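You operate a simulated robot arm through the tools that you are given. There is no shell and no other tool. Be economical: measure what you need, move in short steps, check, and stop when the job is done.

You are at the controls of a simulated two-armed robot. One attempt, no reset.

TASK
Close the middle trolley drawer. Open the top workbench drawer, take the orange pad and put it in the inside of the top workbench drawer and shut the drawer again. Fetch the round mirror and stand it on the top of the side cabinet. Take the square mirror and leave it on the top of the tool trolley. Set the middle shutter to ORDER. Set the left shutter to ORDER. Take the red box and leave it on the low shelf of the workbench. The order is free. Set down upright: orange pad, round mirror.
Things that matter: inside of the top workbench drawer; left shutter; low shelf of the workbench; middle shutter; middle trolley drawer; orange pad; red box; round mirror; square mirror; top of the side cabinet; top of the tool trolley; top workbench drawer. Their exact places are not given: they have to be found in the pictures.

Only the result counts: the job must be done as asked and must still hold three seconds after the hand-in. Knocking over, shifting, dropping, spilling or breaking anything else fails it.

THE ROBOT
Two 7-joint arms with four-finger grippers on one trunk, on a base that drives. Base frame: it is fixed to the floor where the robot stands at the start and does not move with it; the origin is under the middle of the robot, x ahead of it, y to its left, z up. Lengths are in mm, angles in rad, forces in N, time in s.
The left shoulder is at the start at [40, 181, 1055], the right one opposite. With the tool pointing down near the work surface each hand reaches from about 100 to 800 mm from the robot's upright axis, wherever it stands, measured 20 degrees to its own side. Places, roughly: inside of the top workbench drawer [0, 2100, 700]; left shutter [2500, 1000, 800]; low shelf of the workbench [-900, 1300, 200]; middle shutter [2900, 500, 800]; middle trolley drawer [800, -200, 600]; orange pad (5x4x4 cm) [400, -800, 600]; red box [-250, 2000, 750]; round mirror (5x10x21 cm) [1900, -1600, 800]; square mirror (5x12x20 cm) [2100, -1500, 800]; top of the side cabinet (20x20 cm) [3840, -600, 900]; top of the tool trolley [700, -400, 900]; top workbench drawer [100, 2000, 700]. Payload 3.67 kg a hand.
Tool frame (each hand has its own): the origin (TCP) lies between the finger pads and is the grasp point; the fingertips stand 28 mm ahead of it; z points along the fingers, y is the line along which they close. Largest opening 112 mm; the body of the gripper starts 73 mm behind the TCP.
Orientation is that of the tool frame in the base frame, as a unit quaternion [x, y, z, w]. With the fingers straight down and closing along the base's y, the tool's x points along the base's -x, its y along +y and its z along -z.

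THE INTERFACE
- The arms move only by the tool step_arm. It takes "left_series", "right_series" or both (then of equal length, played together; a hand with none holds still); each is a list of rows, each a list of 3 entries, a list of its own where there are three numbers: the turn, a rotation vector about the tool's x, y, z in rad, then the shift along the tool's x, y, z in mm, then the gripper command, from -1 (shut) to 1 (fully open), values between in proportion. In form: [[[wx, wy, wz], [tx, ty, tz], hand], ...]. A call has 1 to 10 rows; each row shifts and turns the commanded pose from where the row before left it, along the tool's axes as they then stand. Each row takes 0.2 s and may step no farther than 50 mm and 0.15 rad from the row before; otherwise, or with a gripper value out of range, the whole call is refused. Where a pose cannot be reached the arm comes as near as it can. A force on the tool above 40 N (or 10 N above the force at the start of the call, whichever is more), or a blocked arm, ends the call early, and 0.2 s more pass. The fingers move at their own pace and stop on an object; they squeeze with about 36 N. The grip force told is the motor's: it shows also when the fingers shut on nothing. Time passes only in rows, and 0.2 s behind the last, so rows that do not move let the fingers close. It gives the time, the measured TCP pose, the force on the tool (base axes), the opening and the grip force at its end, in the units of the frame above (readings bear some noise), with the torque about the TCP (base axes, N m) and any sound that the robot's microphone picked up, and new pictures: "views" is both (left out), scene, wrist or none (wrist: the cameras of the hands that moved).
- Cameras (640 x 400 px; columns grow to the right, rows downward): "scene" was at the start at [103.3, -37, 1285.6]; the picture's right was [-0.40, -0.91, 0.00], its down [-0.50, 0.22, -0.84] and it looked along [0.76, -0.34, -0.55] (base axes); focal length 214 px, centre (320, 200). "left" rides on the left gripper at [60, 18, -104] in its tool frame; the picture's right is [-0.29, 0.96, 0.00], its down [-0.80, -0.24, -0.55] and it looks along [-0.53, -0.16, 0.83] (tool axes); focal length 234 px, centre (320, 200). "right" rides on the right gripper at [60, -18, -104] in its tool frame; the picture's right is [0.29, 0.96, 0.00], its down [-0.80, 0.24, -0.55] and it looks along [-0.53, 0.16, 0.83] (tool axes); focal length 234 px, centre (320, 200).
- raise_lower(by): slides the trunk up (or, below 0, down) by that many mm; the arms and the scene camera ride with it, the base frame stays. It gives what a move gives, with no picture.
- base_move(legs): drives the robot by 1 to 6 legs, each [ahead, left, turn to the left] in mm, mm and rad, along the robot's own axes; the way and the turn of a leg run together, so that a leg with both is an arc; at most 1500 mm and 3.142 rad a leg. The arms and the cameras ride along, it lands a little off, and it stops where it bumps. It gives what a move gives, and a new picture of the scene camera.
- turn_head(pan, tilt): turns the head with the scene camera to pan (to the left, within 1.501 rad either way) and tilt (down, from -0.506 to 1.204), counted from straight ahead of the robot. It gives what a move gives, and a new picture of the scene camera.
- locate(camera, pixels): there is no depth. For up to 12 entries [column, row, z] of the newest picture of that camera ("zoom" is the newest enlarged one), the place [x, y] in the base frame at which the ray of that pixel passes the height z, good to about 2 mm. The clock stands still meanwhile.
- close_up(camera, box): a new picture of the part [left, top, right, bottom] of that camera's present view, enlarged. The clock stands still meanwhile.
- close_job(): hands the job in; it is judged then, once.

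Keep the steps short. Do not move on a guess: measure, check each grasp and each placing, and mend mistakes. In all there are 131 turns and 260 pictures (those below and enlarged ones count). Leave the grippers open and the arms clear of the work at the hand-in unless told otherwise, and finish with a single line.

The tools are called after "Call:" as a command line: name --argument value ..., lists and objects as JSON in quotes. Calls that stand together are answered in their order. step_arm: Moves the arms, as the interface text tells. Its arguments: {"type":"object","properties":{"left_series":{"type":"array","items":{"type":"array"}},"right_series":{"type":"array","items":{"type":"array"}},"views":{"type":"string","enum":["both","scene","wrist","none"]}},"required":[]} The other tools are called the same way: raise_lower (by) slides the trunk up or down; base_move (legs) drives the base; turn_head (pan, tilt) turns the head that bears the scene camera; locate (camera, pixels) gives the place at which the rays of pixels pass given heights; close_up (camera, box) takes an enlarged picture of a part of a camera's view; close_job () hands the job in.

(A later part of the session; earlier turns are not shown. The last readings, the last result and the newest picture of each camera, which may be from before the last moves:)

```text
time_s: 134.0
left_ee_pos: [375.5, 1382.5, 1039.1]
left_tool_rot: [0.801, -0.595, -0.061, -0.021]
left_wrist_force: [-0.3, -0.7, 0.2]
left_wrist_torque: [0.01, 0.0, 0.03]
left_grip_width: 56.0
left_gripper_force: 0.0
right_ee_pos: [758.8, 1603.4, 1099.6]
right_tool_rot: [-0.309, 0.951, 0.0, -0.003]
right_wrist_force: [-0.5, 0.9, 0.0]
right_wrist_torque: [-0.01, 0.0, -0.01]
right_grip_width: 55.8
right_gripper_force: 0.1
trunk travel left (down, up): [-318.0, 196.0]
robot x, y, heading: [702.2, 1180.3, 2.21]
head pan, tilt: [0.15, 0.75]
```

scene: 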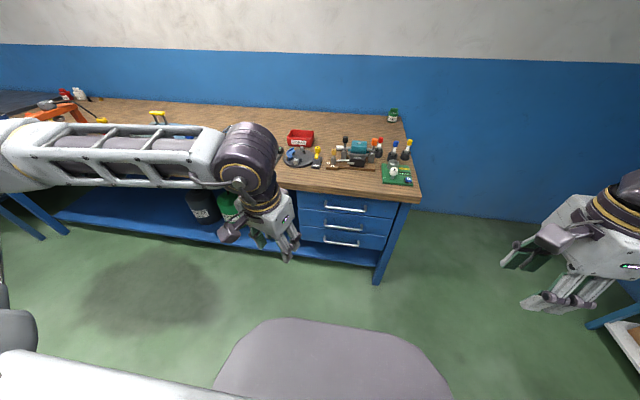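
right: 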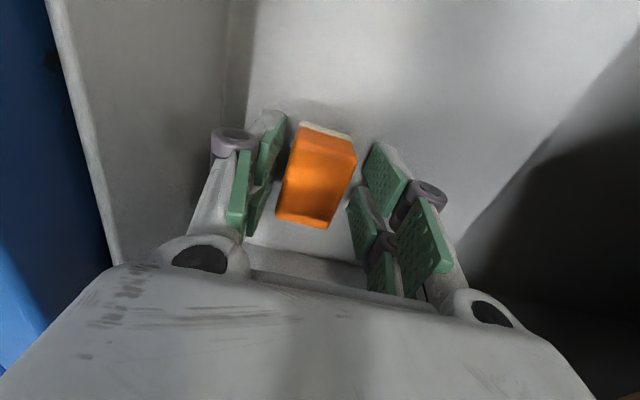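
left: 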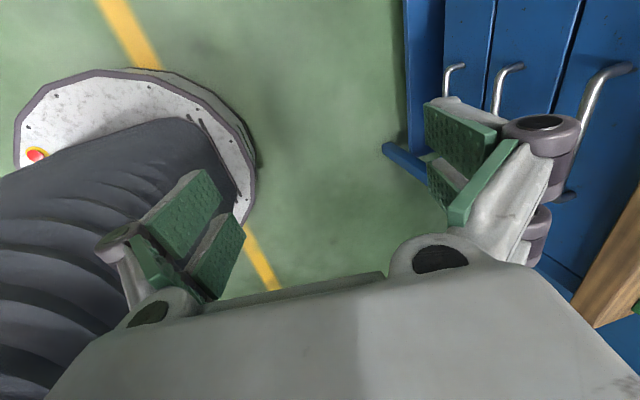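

Call:
step_arm --left_series '[[[0, 0, -0.112], [0, 0, 0], 0], [[0, 0, -0.112], [0, 0, 0], 0], [[0, 0, -0.112], [0, 0, 0], 0], [[0, -0.115, 0], [0, 0, 0], 0], [[0, -0.115, 0], [0, 0, 0], 0], [[0, -0.115, 0], [0, 0, 0], 0], [[0, -0.115, 0], [0, 0, 0], 0]]' --views "none"

Call:
base_move --legs '[[0, 204, -0.02], [400, 0, 0]]'

```text
time_s: 135.6
left_ee_pos: [363.2, 1451.6, 1051.4]
left_tool_rot: [0.853, -0.434, -0.257, -0.132]
left_wrist_force: [0.1, -0.5, -0.1]
left_wrist_torque: [-0.03, 0.0, -0.01]
left_grip_width: 55.9
left_gripper_force: 0.0
left hand out of reach, approached as far as the arm can: row 5, 6, 7
right_ee_pos: [758.0, 1603.6, 1099.3]
right_tool_rot: [-0.31, 0.951, 0.002, -0.003]
right_wrist_force: [0.4, 0.3, 0.0]
right_wrist_torque: [-0.02, 0.03, 0.0]
right_grip_width: 55.8
right_gripper_force: 0.1
trunk travel left (down, up): [-318.0, 196.0]
robot x, y, heading: [703.6, 1179.0, 2.206]
head pan, tilt: [0.15, 0.75]
```

```text
time_s: 139.4
left_ee_pos: [-22.9, 1660.9, 1049.8]
left_tool_rot: [0.85, -0.441, -0.257, -0.133]
left_wrist_force: [0.3, -0.1, -0.2]
left_wrist_torque: [0.0, -0.03, -0.03]
left_grip_width: 56.1
left_gripper_force: 0.1
right_ee_pos: [375.3, 1804.6, 1099.4]
right_tool_rot: [-0.3, 0.954, 0.001, -0.003]
right_wrist_force: [-0.2, -0.5, -0.6]
right_wrist_torque: [0.0, 0.0, 0.01]
right_grip_width: 55.9
right_gripper_force: 0.1
trunk travel left (down, up): [-318.0, 196.0]
robot x, y, heading: [308.5, 1380.6, 2.19]
head pan, tilt: [0.15, 0.75]
```

scene: 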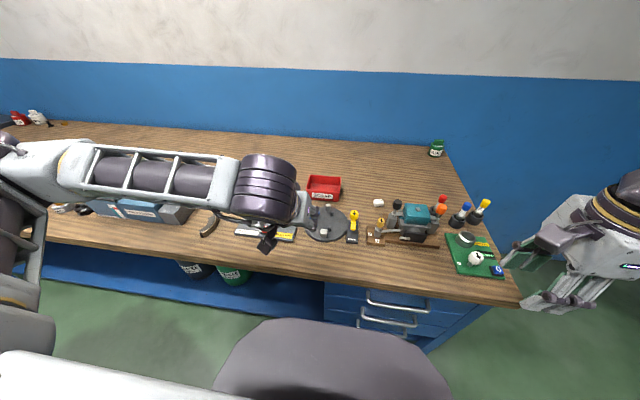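

Call:
base_move --legs '[[50, 0, 0]]'

Call:
close_up --camera "scene" --box '[260, 150, 400, 250]'

```text
time_s: 140.3
left_ee_pos: [-50.2, 1699.2, 1050.2]
left_tool_rot: [0.849, -0.442, -0.256, -0.134]
left_wrist_force: [-0.4, -0.6, 0.0]
left_wrist_torque: [-0.04, -0.01, 0.01]
left_grip_width: 56.2
left_gripper_force: 0.1
right_ee_pos: [348.3, 1843.8, 1099.4]
right_tool_rot: [-0.301, 0.954, 0.002, -0.004]
right_wrist_force: [-0.4, 0.2, -0.9]
right_wrist_torque: [0.04, -0.03, 0.0]
right_grip_width: 55.9
right_gripper_force: 0.1
trunk travel left (down, up): [-318.0, 196.0]
robot x, y, heading: [284.0, 1422.6, 2.189]
head pan, tilt: [0.15, 0.75]
```

scene: 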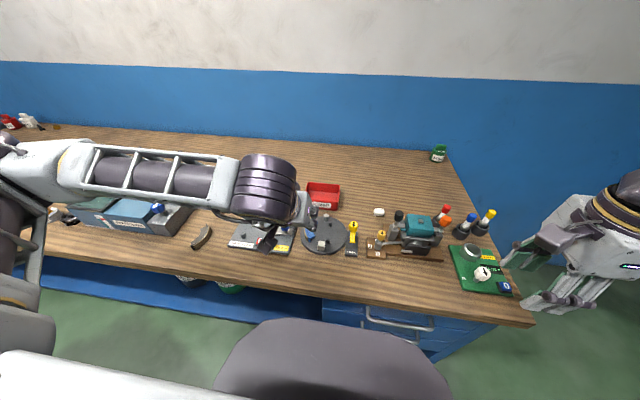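

```text
4.00 times, centred on (330, 200) of scene
```

zoom: 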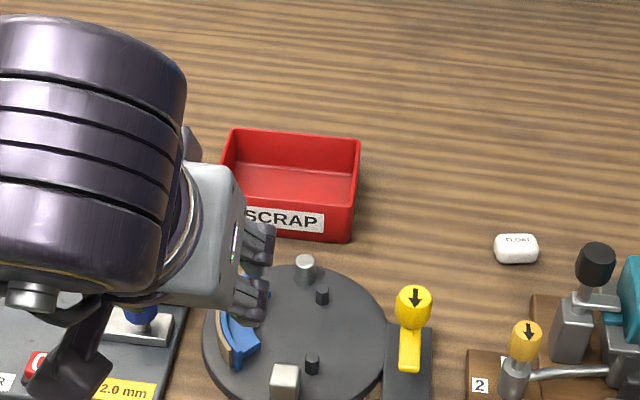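

Call:
locate --camera "zoom" --pixels '[[348, 241, 790], [348, 241, 810], [348, 241, 830], [355, 207, 830], [355, 207, 860], [360, 143, 830], [360, 143, 860], [231, 130, 830], [231, 130, 860], [305, 260, 840]]'

Call:
close_up --camera "left" --box '[0, 0, 640, 400]'

```text
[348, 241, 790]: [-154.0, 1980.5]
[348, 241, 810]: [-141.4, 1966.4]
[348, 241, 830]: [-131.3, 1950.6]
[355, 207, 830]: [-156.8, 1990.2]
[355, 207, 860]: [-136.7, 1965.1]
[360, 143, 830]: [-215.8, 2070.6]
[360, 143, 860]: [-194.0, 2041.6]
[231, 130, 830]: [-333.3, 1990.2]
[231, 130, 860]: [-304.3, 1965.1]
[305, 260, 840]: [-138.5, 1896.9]
```

```text
1.00 times, centred on (320, 200) of left (not enlarged: the box is as wide or as high as the picture)
```

zoom: 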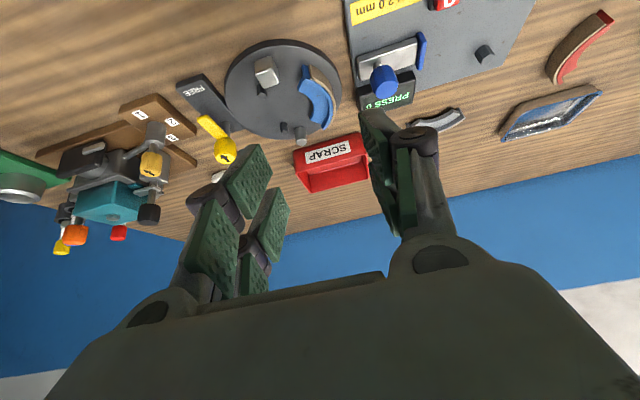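

Bench top is z≈835; bin rim: s 897–1030, n −1746…−1650. Move the left hand to a standoff above its left wall.

Call:
step_arm --left_series '[[[0, 0, 0], [-24, 7.7, 35], 0], [[0, 0, 0], [-24, 7.7, 35], 0], [[0, 0, 0], [-24, 7.7, 35], 0], [[0, 0, 0], [-24, 7.7, 35], 0], [[0, 0, 0], [-24, 7.7, 35], 0], [[0, 0, 0], [-24, 7.7, 34], 0]]' --views "both"

```text
time_s: 141.7
left_ee_pos: [-225.4, 1865.7, 953.9]
left_tool_rot: [0.85, -0.441, -0.256, -0.134]
left_wrist_force: [-0.2, 0.4, 0.4]
left_wrist_torque: [0.01, -0.02, -0.01]
left_grip_width: 55.7
left_gripper_force: 0.1
right_ee_pos: [346.5, 1844.8, 1099.8]
right_tool_rot: [-0.301, 0.954, 0.001, -0.003]
right_wrist_force: [-0.2, 1.0, 0.2]
right_wrist_torque: [-0.02, -0.01, 0.0]
right_grip_width: 56.0
right_gripper_force: 0.0
trunk travel left (down, up): [-318.0, 196.0]
robot x, y, heading: [282.8, 1423.6, 2.19]
head pan, tilt: [0.15, 0.75]
```

scene: 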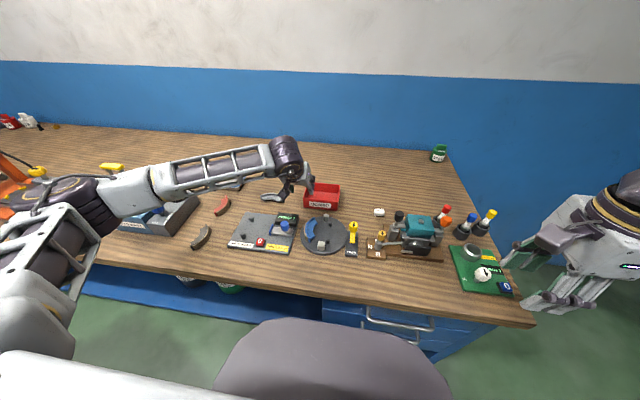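
left: 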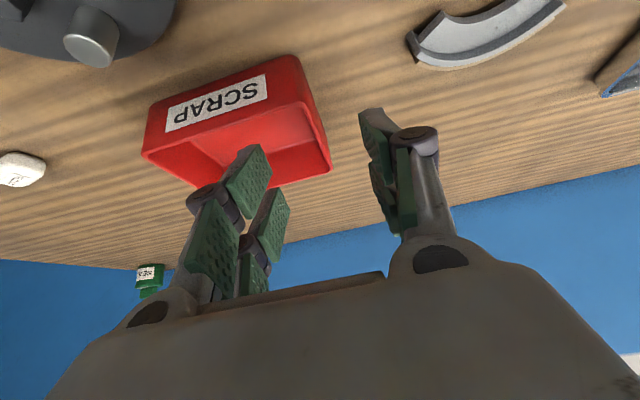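

The left wall lies on the tool axis. Advance 60 and check.

Call:
step_arm --left_series '[[[0, 0, 0], [0, 0, 30], 0], [[0, 0, 0], [0, 0, 30], 0]]' --views "wrist"

Call:
close_up --camera "scene" --box '[260, 140, 370, 220]'

```text
time_s: 142.3
left_ee_pos: [-243.3, 1892.5, 903.8]
left_tool_rot: [0.849, -0.442, -0.255, -0.134]
left_wrist_force: [0.4, -0.3, -0.2]
left_wrist_torque: [0.0, -0.01, -0.01]
left_grip_width: 55.9
left_gripper_force: 0.1
right_ee_pos: [346.2, 1845.7, 1099.7]
right_tool_rot: [-0.3, 0.954, 0.0, -0.004]
right_wrist_force: [0.4, 0.0, 0.8]
right_wrist_torque: [-0.01, -0.05, 0.01]
right_grip_width: 55.9
right_gripper_force: 0.0
trunk travel left (down, up): [-318.0, 196.0]
robot x, y, heading: [285.7, 1419.1, 2.188]
head pan, tilt: [0.15, 0.75]
```

left: 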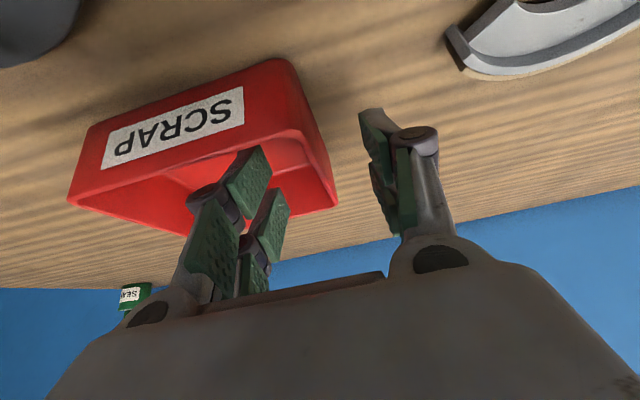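

```text
5.00 times, centred on (315, 180) of scene
```

zoom: 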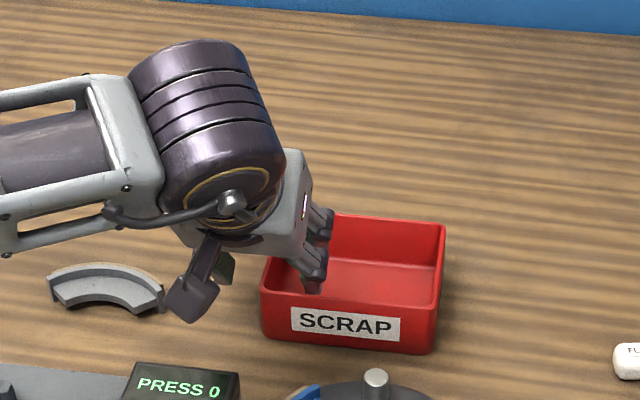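

Call:
step_arm --left_series '[[[0, 0, 0], [0, 0, 12], 0], [[0, 0, 0], [0, 0, 10], 0], [[0, 0, 0], [0, 0, 0], -1], [[0, 0, 0], [0, 0, 0], -1], [[0, 0, 0], [0, 0, 0], -1]]' --views "wrist"

Call:
close_up --camera "scene" --box '[260, 140, 370, 220]'

```text
time_s: 143.5
left_ee_pos: [-252.0, 1903.8, 886.1]
left_tool_rot: [0.85, -0.441, -0.256, -0.133]
left_wrist_force: [-0.8, 0.9, 0.2]
left_wrist_torque: [0.16, 0.05, 0.1]
left_grip_width: 5.7
left_gripper_force: 35.4
right_ee_pos: [345.0, 1845.0, 1099.4]
right_tool_rot: [-0.301, 0.954, 0.001, -0.002]
right_wrist_force: [-0.7, -0.2, 0.3]
right_wrist_torque: [0.0, -0.01, -0.01]
right_grip_width: 56.1
right_gripper_force: 0.2
trunk travel left (down, up): [-318.0, 196.0]
robot x, y, heading: [286.5, 1420.3, 2.189]
head pan, tilt: [0.15, 0.75]
```

left: 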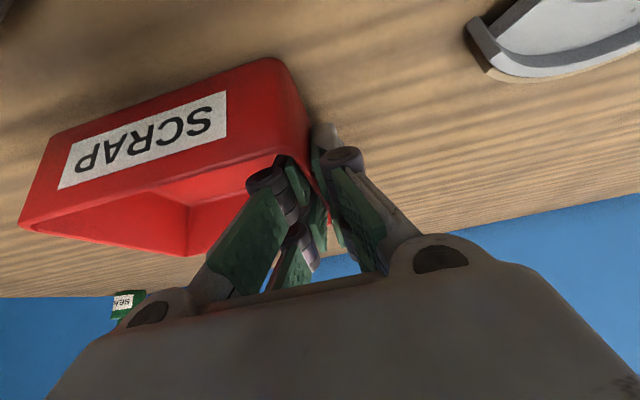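

```text
5.00 times, centred on (315, 180) of scene
```

zoom: 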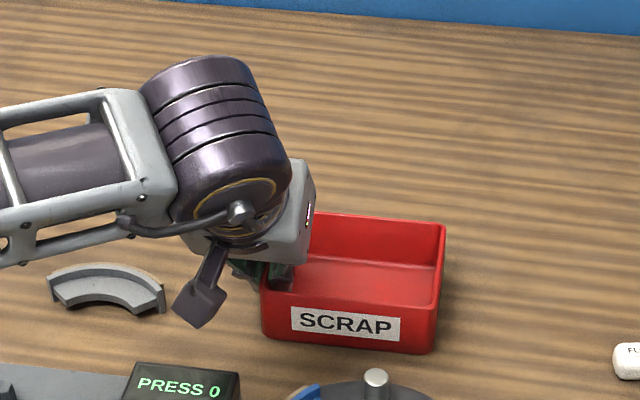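

Wall gripped (5.7 mm). Lift by the trunk.

Call:
raise_lower --by 150

Call:
step_arm --left_series '[[[0, 0, 0], [0, 0, 0], -1]]' --views "both"

```text
time_s: 145.2
left_ee_pos: [-252.1, 1902.6, 1036.8]
left_tool_rot: [0.85, -0.442, -0.254, -0.134]
left_wrist_force: [0.5, -0.8, -2.3]
left_wrist_torque: [-0.12, 0.12, -0.01]
left_grip_width: 6.1
left_gripper_force: 35.8
right_ee_pos: [346.4, 1844.4, 1250.7]
right_tool_rot: [-0.301, 0.954, 0.001, -0.003]
right_wrist_force: [0.2, -0.3, -0.4]
right_wrist_torque: [-0.01, -0.02, -0.01]
right_grip_width: 56.0
right_gripper_force: 0.1
trunk travel left (down, up): [-468.0, 46.0]
robot x, y, heading: [285.2, 1424.4, 2.189]
head pan, tilt: [0.15, 0.75]
```

```text
time_s: 145.7
left_ee_pos: [-251.3, 1903.3, 1036.9]
left_tool_rot: [0.85, -0.442, -0.255, -0.134]
left_wrist_force: [0.3, 0.4, -2.6]
left_wrist_torque: [-0.07, 0.13, -0.01]
left_grip_width: 5.8
left_gripper_force: 36.1
right_ee_pos: [347.8, 1844.1, 1252.0]
right_tool_rot: [-0.301, 0.954, 0.001, -0.003]
right_wrist_force: [0.0, -0.6, 0.0]
right_wrist_torque: [0.01, 0.04, -0.02]
right_grip_width: 56.0
right_gripper_force: 0.1
trunk travel left (down, up): [-468.0, 46.0]
robot x, y, heading: [283.8, 1419.2, 2.189]
head pan, tilt: [0.15, 0.75]
```

scene: 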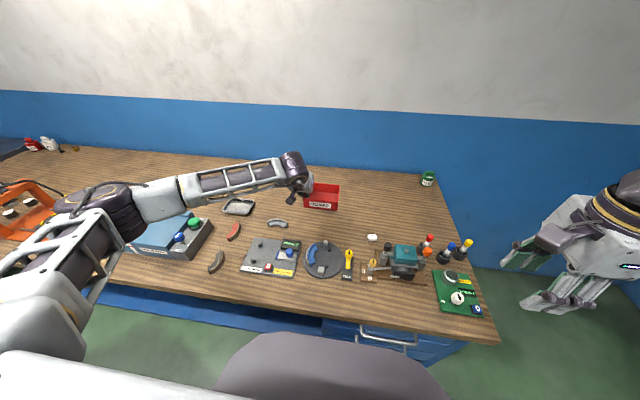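
left: 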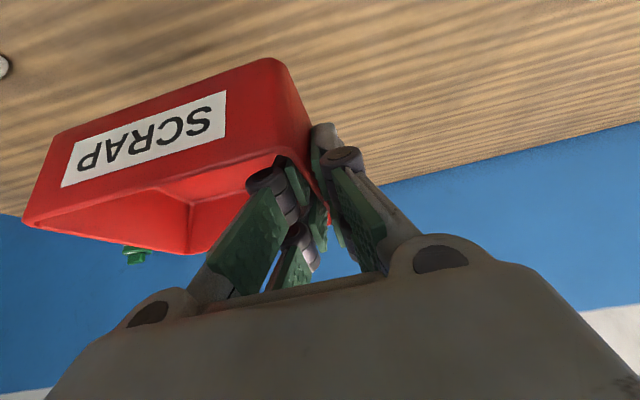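

Held well. Back away from the bench, then look at the low shelf.

Call:
base_move --legs '[[-430, 0, 0]]'

Call:
turn_head --pan 0.5 --tilt 0.75

```text
time_s: 148.3
left_ee_pos: [-12.4, 1556.7, 1037.3]
left_tool_rot: [0.853, -0.436, -0.256, -0.132]
left_wrist_force: [0.3, 1.2, -2.7]
left_wrist_torque: [-0.1, 0.1, 0.01]
left_grip_width: 6.2
left_gripper_force: 36.0
right_ee_pos: [586.6, 1504.1, 1250.9]
right_tool_rot: [-0.306, 0.952, 0.0, -0.002]
right_wrist_force: [-0.7, 0.5, -0.1]
right_wrist_torque: [0.01, -0.01, -0.02]
right_grip_width: 56.1
right_gripper_force: 0.0
trunk travel left (down, up): [-468.0, 46.0]
robot x, y, heading: [529.0, 1080.1, 2.201]
head pan, tilt: [0.15, 0.75]
```

scene: 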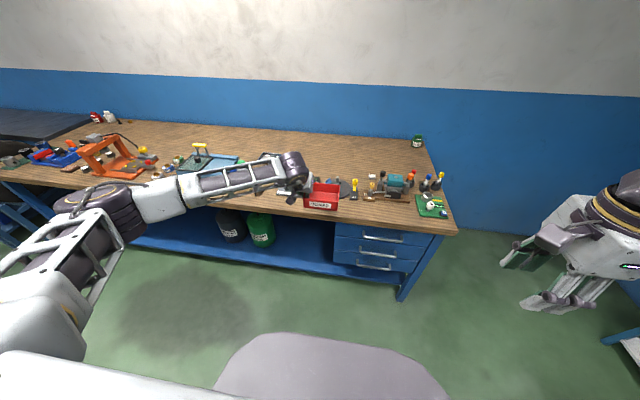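

```text
time_s: 149.1
left_ee_pos: [-11.8, 1556.2, 1037.3]
left_tool_rot: [0.852, -0.436, -0.257, -0.132]
left_wrist_force: [-0.6, -0.2, -3.5]
left_wrist_torque: [-0.09, 0.13, 0.0]
left_grip_width: 6.0
left_gripper_force: 36.1
right_ee_pos: [587.2, 1503.0, 1250.8]
right_tool_rot: [-0.306, 0.952, 0.001, -0.003]
right_wrist_force: [0.2, 0.2, 0.3]
right_wrist_torque: [0.01, 0.01, 0.02]
right_grip_width: 56.1
right_gripper_force: 0.0
trunk travel left (down, up): [-468.0, 46.0]
robot x, y, heading: [534.5, 1078.2, 2.198]
head pan, tilt: [0.499, 0.75]
```

scene: 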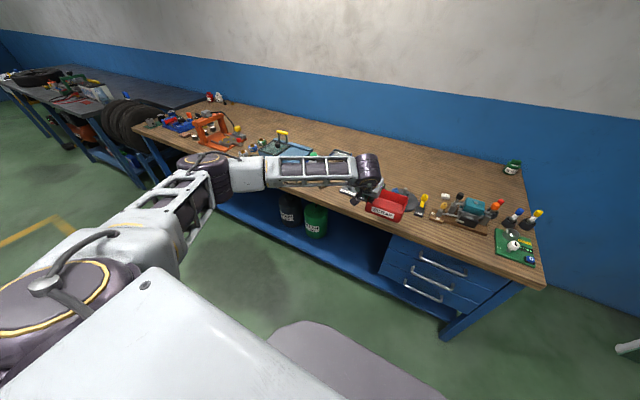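

Call:
close_up --camera "scene" --box '[220, 170, 480, 350]'

Call:
locate --camera "scene" --pixels '[[440, 322, 200], [315, 238, 200], [300, 247, 200], [350, 273, 200], [300, 256, 160], [327, 225, 200]]'

```text
2.22 times, centred on (350, 260) of scene
```

zoom: 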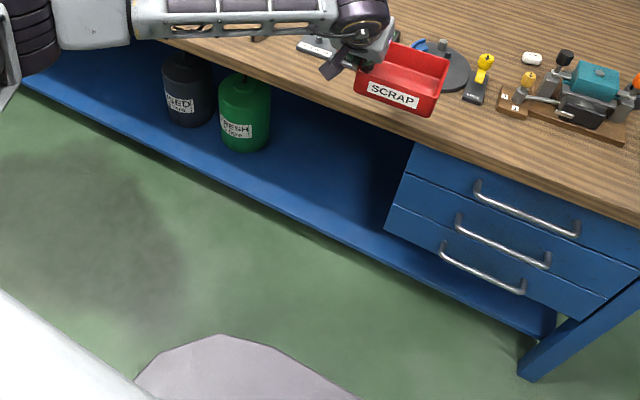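

```text
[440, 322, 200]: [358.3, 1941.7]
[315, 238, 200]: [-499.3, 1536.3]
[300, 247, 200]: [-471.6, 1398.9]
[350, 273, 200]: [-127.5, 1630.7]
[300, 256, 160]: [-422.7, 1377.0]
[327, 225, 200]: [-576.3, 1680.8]
```

Free shelf space is between the green jug and the drawer unit. Move base left 172, lower trunk, and bring the hand down in front of the bench.

Call:
base_move --legs '[[0, 172, 0]]'

Call:
raise_lower --by -455

Call:
step_arm --left_series '[[[0, 0, 0], [25, 0, 37.4], -1], [[0, 0, 0], [25, 0, 37.4], -1], [[0, 0, 0], [25, 0, 37.4], -1], [[0, 0, 0], [25, 0, 37.4], -1], [[0, 0, 0], [25, 0, 37.4], -1]]' --views "both"

```text
time_s: 150.6
left_ee_pos: [-146.9, 1457.8, 1036.5]
left_tool_rot: [0.852, -0.438, -0.257, -0.132]
left_wrist_force: [0.3, 0.5, -2.5]
left_wrist_torque: [-0.09, 0.15, 0.04]
left_grip_width: 6.2
left_gripper_force: 36.0
right_ee_pos: [453.0, 1406.0, 1249.5]
right_tool_rot: [-0.304, 0.953, 0.0, -0.004]
right_wrist_force: [0.4, 0.4, -1.2]
right_wrist_torque: [-0.01, 0.02, 0.01]
right_grip_width: 56.1
right_gripper_force: 0.0
trunk travel left (down, up): [-468.0, 46.0]
robot x, y, heading: [394.1, 977.4, 2.202]
head pan, tilt: [0.499, 0.75]
```

scene: 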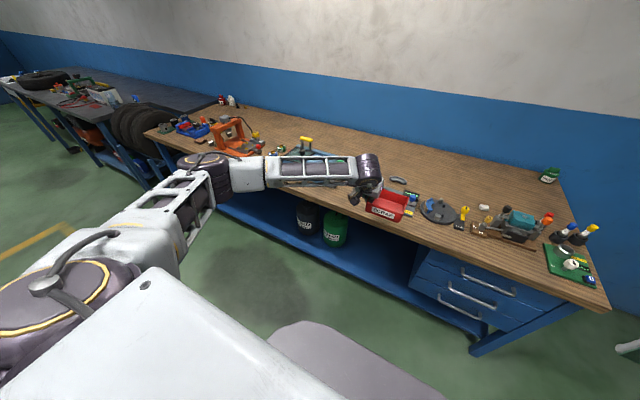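

```text
refused: -455 is not a number from -400 to 400
```

```text
time_s: 151.8
left_ee_pos: [-148.7, 1455.7, 808.8]
left_tool_rot: [0.852, -0.437, -0.256, -0.133]
left_wrist_force: [-1.1, 1.3, -2.3]
left_wrist_torque: [-0.12, 0.07, 0.02]
left_grip_width: 6.1
left_gripper_force: 35.7
right_ee_pos: [449.3, 1404.1, 1250.5]
right_tool_rot: [-0.305, 0.952, 0.0, -0.002]
right_wrist_force: [-0.7, 0.1, 0.7]
right_wrist_torque: [-0.03, -0.02, 0.02]
right_grip_width: 55.6
right_gripper_force: 0.0
trunk travel left (down, up): [-468.0, 46.0]
robot x, y, heading: [392.0, 978.8, 2.196]
head pan, tilt: [0.499, 0.75]
```

scene: 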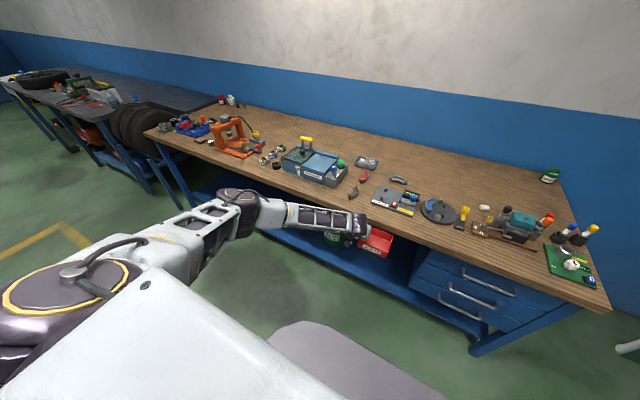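
left: 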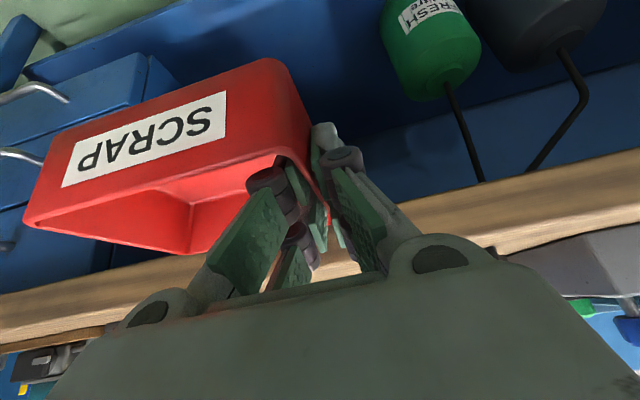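

Call:
raise_lower --by -400

Call:
step_arm --left_series '[[[0, 0, 0], [20, 0, 30], -1], [[0, 0, 0], [15, 0, 23], -1]]' --views "both"

```text
time_s: 155.7
left_ee_pos: [-148.8, 1455.3, 408.5]
left_tool_rot: [0.851, -0.438, -0.256, -0.133]
left_wrist_force: [0.1, 0.6, -2.1]
left_wrist_torque: [-0.14, 0.15, 0.02]
left_grip_width: 5.8
left_gripper_force: 35.8
right_ee_pos: [451.4, 1402.7, 849.1]
right_tool_rot: [-0.304, 0.953, 0.001, -0.003]
right_wrist_force: [-0.1, -0.2, -0.4]
right_wrist_torque: [0.02, -0.02, -0.01]
right_grip_width: 56.2
right_gripper_force: 0.0
trunk travel left (down, up): [-68.0, 446.0]
robot x, y, heading: [389.8, 975.6, 2.195]
head pan, tilt: [0.499, 0.75]
```

```text
time_s: 156.2
left_ee_pos: [-147.5, 1454.4, 346.8]
left_tool_rot: [0.852, -0.438, -0.256, -0.132]
left_wrist_force: [-0.6, -0.8, -2.0]
left_wrist_torque: [-0.12, 0.12, 0.01]
left_grip_width: 6.4
left_gripper_force: 35.4
right_ee_pos: [449.4, 1403.2, 849.6]
right_tool_rot: [-0.305, 0.952, 0.0, -0.003]
right_wrist_force: [0.5, -0.2, 0.2]
right_wrist_torque: [-0.03, 0.0, 0.01]
right_grip_width: 56.2
right_gripper_force: 0.0
trunk travel left (down, up): [-68.0, 446.0]
robot x, y, heading: [394.8, 978.4, 2.199]
head pan, tilt: [0.499, 0.75]
```

scene: 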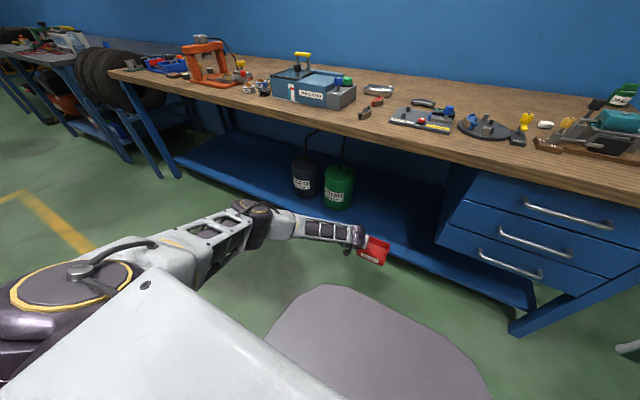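
left: 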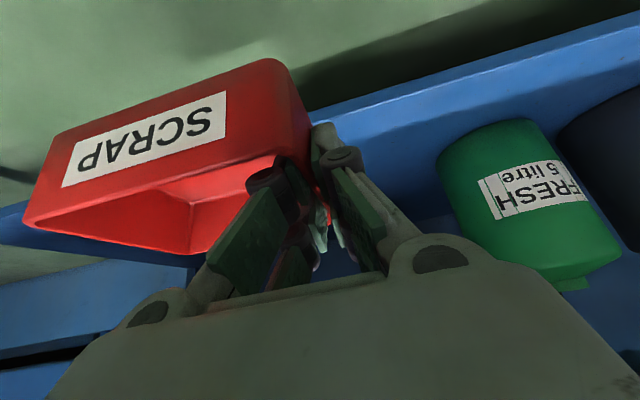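

Call:
close_up --camera "scene" --box '[280, 160, 540, 320]'

Call:
locate --camera "left" --pixels '[[400, 78, 150], [400, 78, 200], [400, 78, 250], [470, 85, 200], [460, 205, 200], [610, 20, 200]]'

```text
2.46 times, centred on (410, 240) of scene
```

zoom: 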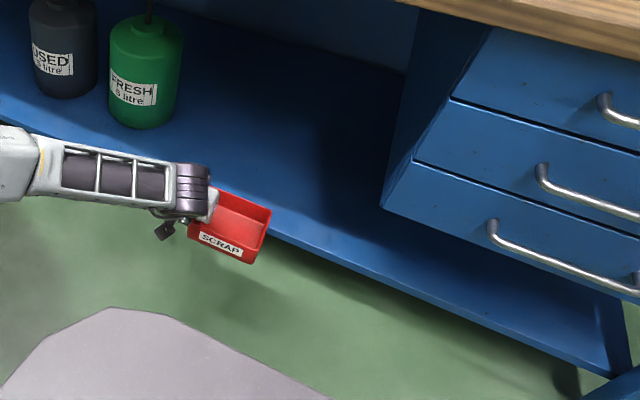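

```text
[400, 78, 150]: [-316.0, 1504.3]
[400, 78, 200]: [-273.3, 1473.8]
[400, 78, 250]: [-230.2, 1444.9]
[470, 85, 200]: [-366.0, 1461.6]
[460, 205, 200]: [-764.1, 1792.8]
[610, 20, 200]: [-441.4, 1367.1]
```

Shelf edge n≈−1360 at z≈200. Drive forward 195 so the box is over the shelf.

Call:
base_move --legs '[[195, 0, 0]]'

Call:
close_up --camera "left" --box '[0, 0, 640, 400]'

Call:
close_up --camera "scene" --box '[280, 160, 540, 320]'

```text
time_s: 157.8
left_ee_pos: [-262.6, 1605.7, 347.7]
left_tool_rot: [0.852, -0.436, -0.256, -0.132]
left_wrist_force: [0.1, 0.1, -3.5]
left_wrist_torque: [-0.11, 0.14, 0.0]
left_grip_width: 5.9
left_gripper_force: 35.9
right_ee_pos: [334.9, 1559.2, 849.9]
right_tool_rot: [-0.307, 0.952, 0.0, -0.003]
right_wrist_force: [0.4, -0.7, 0.5]
right_wrist_torque: [-0.01, 0.02, -0.02]
right_grip_width: 56.0
right_gripper_force: 0.0
trunk travel left (down, up): [-68.0, 446.0]
robot x, y, heading: [281.2, 1128.4, 2.204]
head pan, tilt: [0.499, 0.75]
```

scene: 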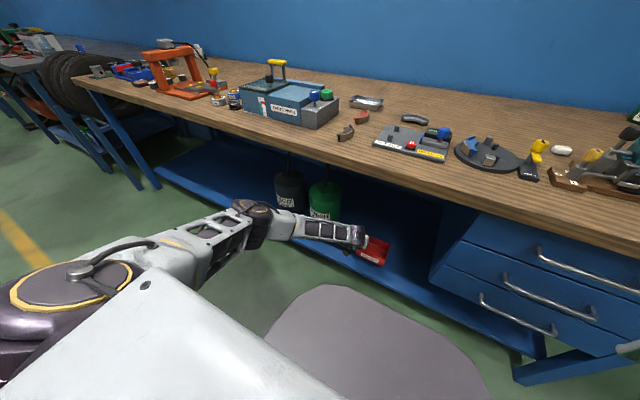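

```text
1.00 times, centred on (320, 200) of left (not enlarged: the box is as wide or as high as the picture)
```

zoom: 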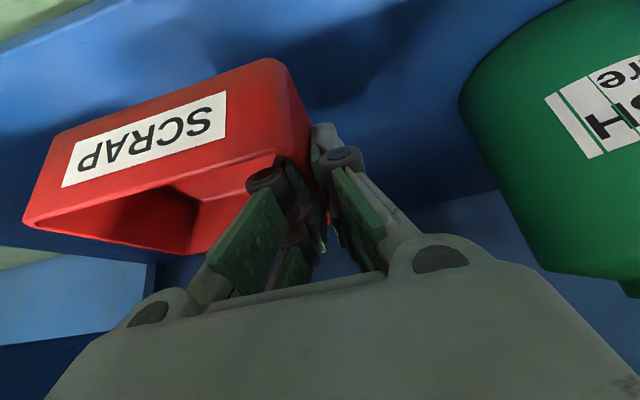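

```text
2.46 times, centred on (410, 240) of scene
```

zoom: 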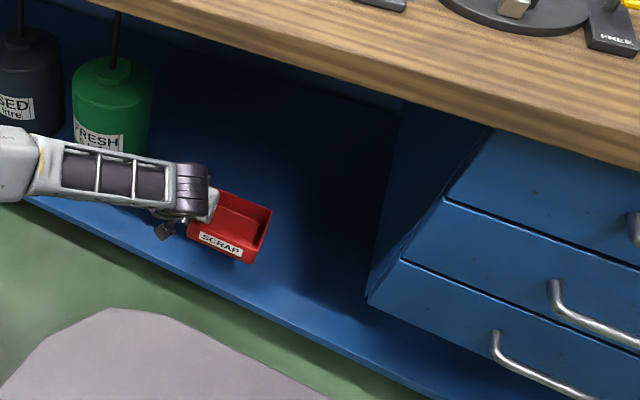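

Call:
raise_lower --by -65

Call:
step_arm --left_series '[[[0, 0, 0], [3.3, 0, 5], -1], [[0, 0, 0], [3.3, 0, 5], -1], [[0, 0, 0], [3.3, 0, 5], -1], [[0, 0, 0], [3.3, 0, 5], -1], [[0, 0, 0], [3.3, 0, 5], -1]]' --views "wrist"

```text
time_s: 158.9
left_ee_pos: [-262.5, 1607.3, 284.3]
left_tool_rot: [0.853, -0.435, -0.258, -0.132]
left_wrist_force: [-0.2, -0.2, -1.6]
left_wrist_torque: [-0.11, 0.08, 0.03]
left_grip_width: 6.0
left_gripper_force: 36.4
right_ee_pos: [335.5, 1558.3, 786.7]
right_tool_rot: [-0.308, 0.951, 0.0, -0.003]
right_wrist_force: [-0.3, -0.1, -0.8]
right_wrist_torque: [0.01, 0.0, -0.03]
right_grip_width: 56.0
right_gripper_force: 0.0
trunk travel left (down, up): [-3.0, 511.0]
robot x, y, heading: [286.0, 1133.9, 2.197]
head pan, tilt: [0.499, 0.75]
```

```text
time_s: 160.1
left_ee_pos: [-261.3, 1607.6, 254.9]
left_tool_rot: [0.853, -0.435, -0.257, -0.131]
left_wrist_force: [0.8, 0.8, -2.8]
left_wrist_torque: [-0.06, 0.11, -0.01]
left_grip_width: 5.7
left_gripper_force: 35.9
right_ee_pos: [336.4, 1558.3, 785.5]
right_tool_rot: [-0.308, 0.951, 0.001, -0.003]
right_wrist_force: [-0.3, 0.3, 0.0]
right_wrist_torque: [0.01, -0.02, 0.03]
right_grip_width: 55.8
right_gripper_force: 0.0
trunk travel left (down, up): [-3.0, 511.0]
robot x, y, heading: [284.7, 1134.6, 2.202]
head pan, tilt: [0.499, 0.75]
```

left: 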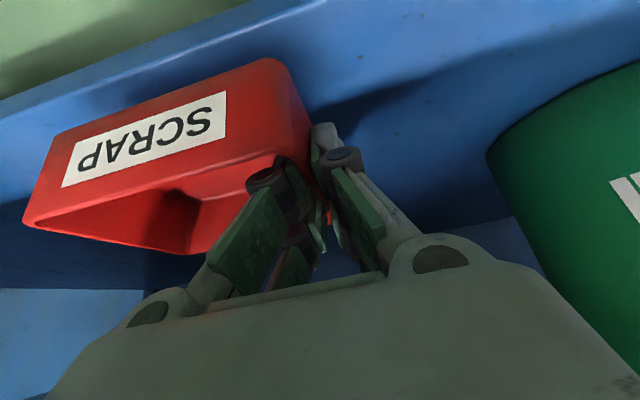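

Not yet touching; continue down in small steps until contact.

Call:
step_arm --left_series '[[[0, 0, 0], [3.3, 0, 5], -1], [[0, 0, 0], [3.3, 0, 5], -1], [[0, 0, 0], [3.3, 0, 5], -1], [[0, 0, 0], [3.3, 0, 5], -1], [[0, 0, 0], [3.3, 0, 5], -1]]' --views "wrist"

```text
time_s: 161.3
left_ee_pos: [-261.2, 1605.9, 225.0]
left_tool_rot: [0.853, -0.435, -0.257, -0.132]
left_wrist_force: [-0.1, -0.2, -2.6]
left_wrist_torque: [-0.14, 0.11, 0.03]
left_grip_width: 6.2
left_gripper_force: 36.2
right_ee_pos: [336.0, 1557.5, 786.6]
right_tool_rot: [-0.308, 0.951, 0.001, -0.003]
right_wrist_force: [-0.3, 1.2, 0.1]
right_wrist_torque: [0.03, 0.01, -0.02]
right_grip_width: 56.2
right_gripper_force: 0.1
trunk travel left (down, up): [-3.0, 511.0]
robot x, y, heading: [278.4, 1135.4, 2.2]
head pan, tilt: [0.499, 0.75]
```

left: 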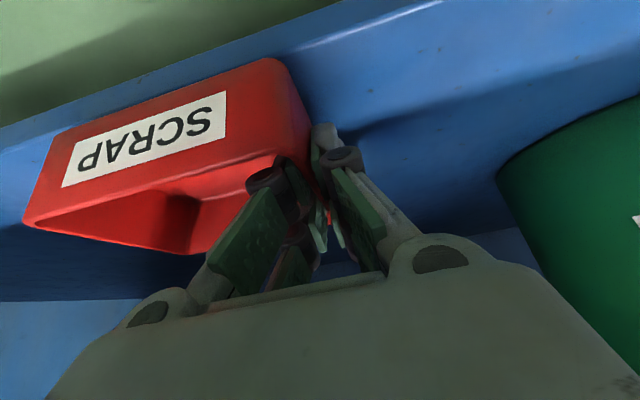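

Call:
locate --camera "left" --pixels '[[220, 76, 130], [220, 76, 150], [220, 76, 170], [420, 8, 150], [250, 35, 130], [250, 35, 100]]'

Call:
close_up --camera "scene" --box '[280, 200, 480, 320]'

```text
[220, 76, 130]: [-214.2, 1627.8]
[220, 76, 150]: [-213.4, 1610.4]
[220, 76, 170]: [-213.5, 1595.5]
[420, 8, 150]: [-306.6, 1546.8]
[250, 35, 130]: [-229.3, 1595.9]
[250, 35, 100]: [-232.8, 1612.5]
```

```text
3.20 times, centred on (380, 260) of scene
```

zoom: 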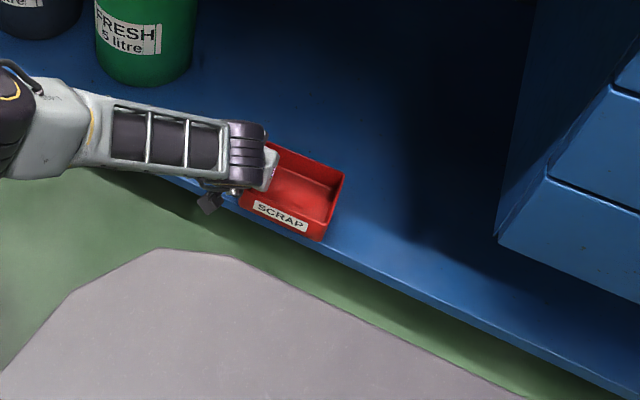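

The shelf edge is about n≈−1437 at z≈150, so go deeper. Check the jug's position first.

Call:
locate --camera "scene" --pixels '[[340, 222, 150], [310, 220, 150], [326, 228, 150], [380, 281, 150], [420, 300, 150]]'

Call:
base_move --legs '[[0, -80, 0]]'

```text
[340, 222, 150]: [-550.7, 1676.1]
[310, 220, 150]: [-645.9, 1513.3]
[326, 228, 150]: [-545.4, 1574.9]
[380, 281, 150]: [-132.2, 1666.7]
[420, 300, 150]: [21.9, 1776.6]
```

```text
time_s: 162.3
left_ee_pos: [-197.1, 1653.5, 225.3]
left_tool_rot: [0.853, -0.434, -0.257, -0.13]
left_wrist_force: [0.3, 0.4, -2.3]
left_wrist_torque: [-0.11, 0.16, 0.04]
left_grip_width: 5.7
left_gripper_force: 35.8
right_ee_pos: [399.8, 1607.1, 786.5]
right_tool_rot: [-0.308, 0.951, 0.0, -0.003]
right_wrist_force: [0.4, 0.9, -1.0]
right_wrist_torque: [-0.01, 0.03, 0.0]
right_grip_width: 55.9
right_gripper_force: 0.0
trunk travel left (down, up): [-3.0, 511.0]
robot x, y, heading: [350.8, 1184.1, 2.204]
head pan, tilt: [0.499, 0.75]
```

scene: 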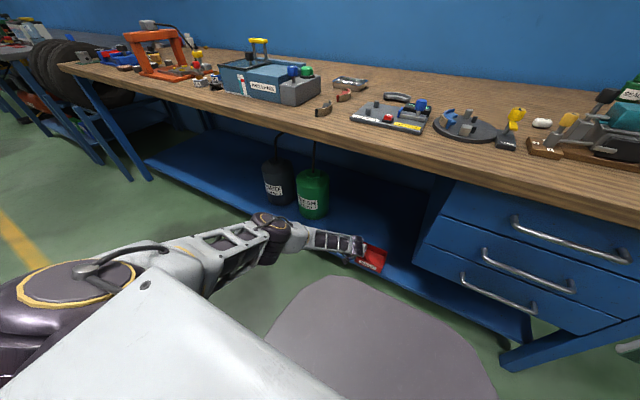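

Call:
base_move --legs '[[95, 0, 0]]'

Call:
step_arm --left_series '[[[0, 0, 0], [2.7, 0, 4], -1], [[0, 0, 0], [2.7, 0, 4], -1], [[0, 0, 0], [2.7, 0, 4], -1], [[0, 0, 0], [2.2, 0, 3], -1]]' --views "wrist"

```text
time_s: 163.5
left_ee_pos: [-255.8, 1731.0, 224.1]
left_tool_rot: [0.854, -0.435, -0.255, -0.131]
left_wrist_force: [-0.4, 0.0, -2.9]
left_wrist_torque: [-0.09, 0.11, -0.02]
left_grip_width: 5.9
left_gripper_force: 35.8
right_ee_pos: [342.1, 1685.4, 785.7]
right_tool_rot: [-0.309, 0.951, 0.0, -0.002]
right_wrist_force: [-0.2, 0.4, -0.6]
right_wrist_torque: [-0.07, -0.04, -0.02]
right_grip_width: 56.2
right_gripper_force: 0.0
trunk travel left (down, up): [-3.0, 511.0]
robot x, y, heading: [288.4, 1259.2, 2.205]
head pan, tilt: [0.499, 0.75]
```

scene: 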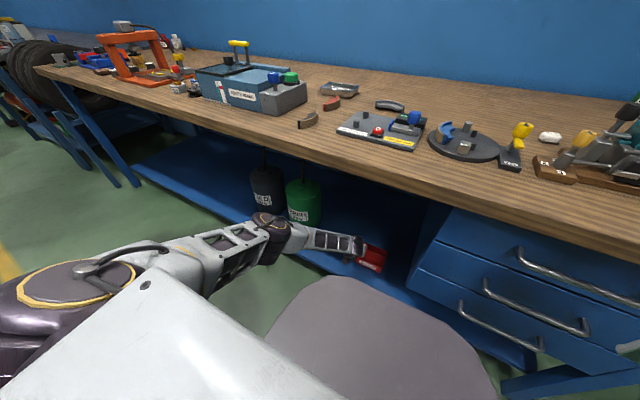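

```text
time_s: 164.5
left_ee_pos: [-255.9, 1733.0, 210.8]
left_tool_rot: [0.852, -0.435, -0.258, -0.134]
left_wrist_force: [4.8, -8.8, 28.8]
left_wrist_torque: [-0.2, -0.06, -0.02]
left_grip_width: 6.1
left_gripper_force: 36.1
right_ee_pos: [343.0, 1683.2, 787.0]
right_tool_rot: [-0.308, 0.951, 0.002, -0.004]
right_wrist_force: [0.5, -0.7, -0.1]
right_wrist_torque: [0.0, 0.0, 0.06]
right_grip_width: 56.0
right_gripper_force: 0.0
trunk travel left (down, up): [-3.0, 511.0]
robot x, y, heading: [288.8, 1256.9, 2.203]
head pan, tilt: [0.499, 0.75]
```

left: 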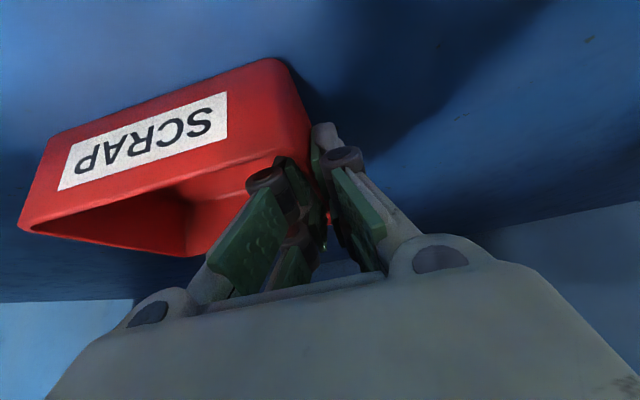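

Contact. Release and withdraw along the tool axis.

Call:
step_arm --left_series '[[[0, 0, 0], [-1, 0, -2], -0.5], [[0, 0, 0], [0, 0, 0], -0.2], [[0, 0, 0], [0, 0, 0], -0.2], [[0, 0, 0], [0, 0, -20], -0.2], [[0, 0, 0], [0, 0, -30], -0.2], [[0, 0, 0], [0, 0, -40], -0.2], [[0, 0, 0], [0, 0, -20], -0.2]]' --views "both"

```text
time_s: 166.1
left_ee_pos: [-219.9, 1681.5, 301.9]
left_tool_rot: [0.853, -0.435, -0.257, -0.131]
left_wrist_force: [-0.5, 0.2, 0.3]
left_wrist_torque: [0.0, 0.0, 0.0]
left_grip_width: 44.7
left_gripper_force: 0.0
right_ee_pos: [342.7, 1684.6, 786.2]
right_tool_rot: [-0.308, 0.952, 0.001, -0.003]
right_wrist_force: [0.0, 0.2, 0.5]
right_wrist_torque: [0.01, 0.02, 0.03]
right_grip_width: 56.0
right_gripper_force: 0.0
trunk travel left (down, up): [-3.0, 511.0]
robot x, y, heading: [288.2, 1258.7, 2.206]
head pan, tilt: [0.499, 0.75]
```

scene: 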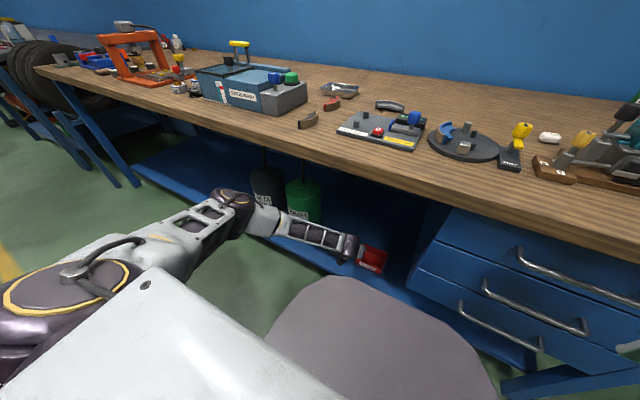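
left: 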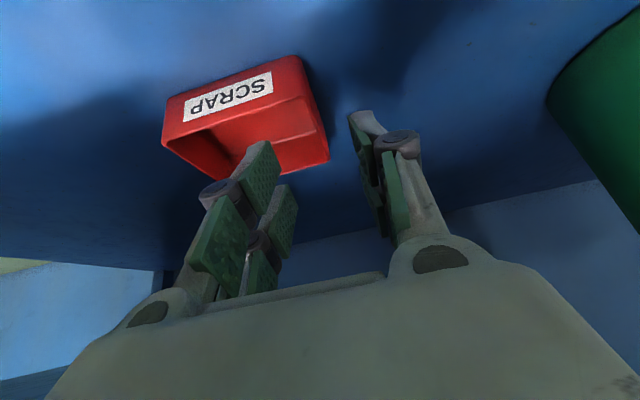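

Box on the shelf. Back away, raise the trunk, and turn toward the shutter cabinet.

Call:
base_move --legs '[[-400, 0, 0]]'

Call:
raise_lower --by 300

Call:
base_move --legs '[[0, 0, -1.586], [550, 0, 0], [0, -1090, 0]]'

Call:
turn_head --pan 0.0 --tilt 0.5

```text
time_s: 168.6
left_ee_pos: [12.5, 1364.0, 303.1]
left_tool_rot: [0.853, -0.435, -0.257, -0.132]
left_wrist_force: [-1.1, -0.2, 0.2]
left_wrist_torque: [-0.01, 0.05, 0.0]
left_grip_width: 45.0
left_gripper_force: 0.0
right_ee_pos: [575.5, 1366.1, 786.3]
right_tool_rot: [-0.308, 0.951, 0.001, -0.003]
right_wrist_force: [0.6, -1.0, 0.0]
right_wrist_torque: [-0.01, -0.02, -0.02]
right_grip_width: 56.1
right_gripper_force: 0.0
trunk travel left (down, up): [-3.0, 511.0]
robot x, y, heading: [519.3, 942.0, 2.206]
head pan, tilt: [0.499, 0.75]
```

scene: 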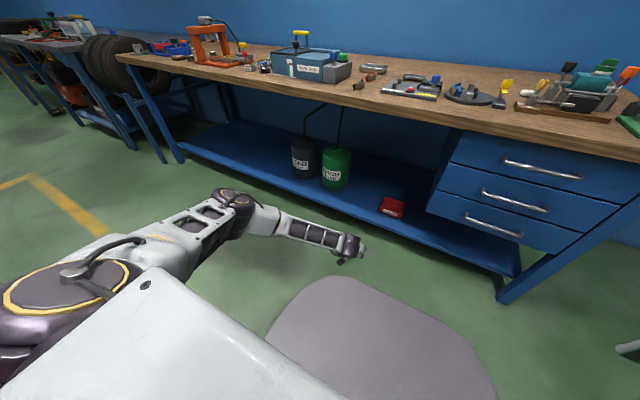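

```text
time_s: 171.6
left_ee_pos: [12.5, 1363.4, 600.3]
left_tool_rot: [0.853, -0.435, -0.257, -0.131]
left_wrist_force: [-0.3, 0.0, -0.4]
left_wrist_torque: [-0.02, 0.0, 0.02]
left_grip_width: 44.9
left_gripper_force: 0.1
right_ee_pos: [575.2, 1366.6, 1085.6]
right_tool_rot: [-0.308, 0.951, 0.001, -0.003]
right_wrist_force: [-0.1, 0.7, -0.5]
right_wrist_torque: [0.0, -0.02, 0.0]
right_grip_width: 56.1
right_gripper_force: 0.1
trunk travel left (down, up): [-303.0, 211.0]
robot x, y, heading: [521.5, 941.7, 2.207]
head pan, tilt: [0.499, 0.75]
```

```text
time_s: 184.6
left_ee_pos: [2033.9, 860.2, 600.2]
left_tool_rot: [-0.289, 0.913, 0.087, 0.275]
left_wrist_force: [0.1, -0.5, 0.7]
left_wrist_torque: [0.01, 0.03, 0.02]
left_grip_width: 44.7
left_gripper_force: 0.0
right_ee_pos: [2026.5, 297.0, 1085.3]
right_tool_rot: [0.461, 0.887, 0.003, -0.002]
right_wrist_force: [0.3, -1.2, -0.5]
right_wrist_torque: [0.01, -0.01, 0.01]
right_grip_width: 56.0
right_gripper_force: 0.0
trunk travel left (down, up): [-303.0, 211.0]
robot x, y, heading: [1600.8, 359.2, 0.613]
head pan, tilt: [0.499, 0.75]
```

scene: 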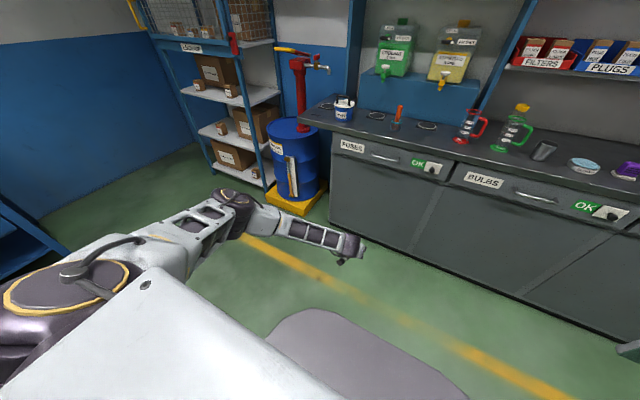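

```text
time_s: 185.5
left_ee_pos: [2032.4, 860.1, 601.0]
left_tool_rot: [-0.289, 0.913, 0.086, 0.275]
left_wrist_force: [0.0, -0.5, -0.1]
left_wrist_torque: [-0.02, 0.0, -0.02]
left_grip_width: 44.7
left_gripper_force: 0.0
right_ee_pos: [2027.9, 297.0, 1084.5]
right_tool_rot: [0.461, 0.887, 0.003, -0.001]
right_wrist_force: [0.5, -0.7, 0.6]
right_wrist_torque: [0.0, 0.02, 0.03]
right_grip_width: 55.9
right_gripper_force: 0.2
trunk travel left (down, up): [-303.0, 211.0]
robot x, y, heading: [1605.8, 361.8, 0.617]
head pan, tilt: [0.0, 0.499]
```

scene: 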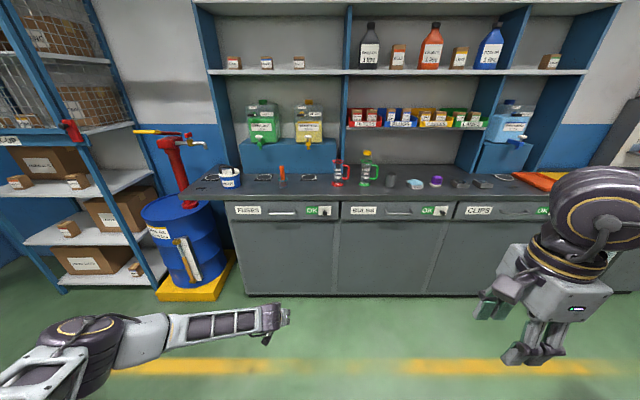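

Call:
close_up --camera "scene" --box '[230, 195, 350, 235]'

Call:
close_up --camera "scene" --box '[345, 195, 465, 235]'

Call:
locate --camera "scene" --pixels '[[327, 211, 780], [327, 211, 820], [327, 211, 860], [445, 211, 780], [445, 211, 820], [445, 211, 860], [235, 203, 850], [560, 203, 850]]'

```text
5.33 times, centred on (290, 215) of scene
```

zoom: 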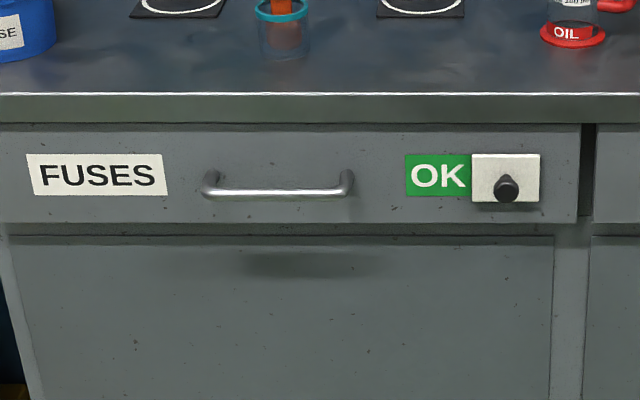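

```text
5.33 times, centred on (405, 215) of scene
```

zoom: 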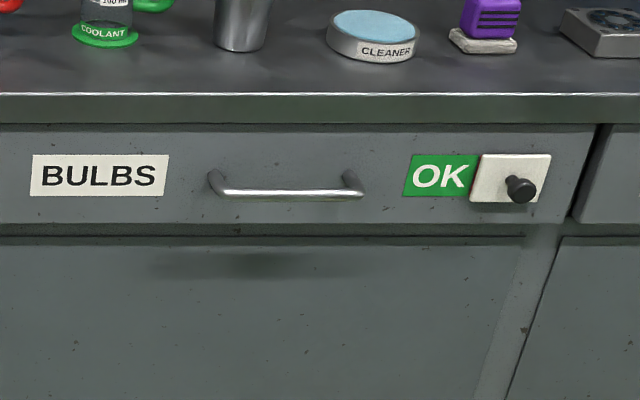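

```text
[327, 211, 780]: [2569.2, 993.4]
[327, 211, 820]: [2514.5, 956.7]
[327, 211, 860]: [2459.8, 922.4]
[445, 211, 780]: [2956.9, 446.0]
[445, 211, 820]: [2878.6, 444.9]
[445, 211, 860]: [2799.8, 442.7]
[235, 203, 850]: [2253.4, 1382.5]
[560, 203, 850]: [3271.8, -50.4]
```

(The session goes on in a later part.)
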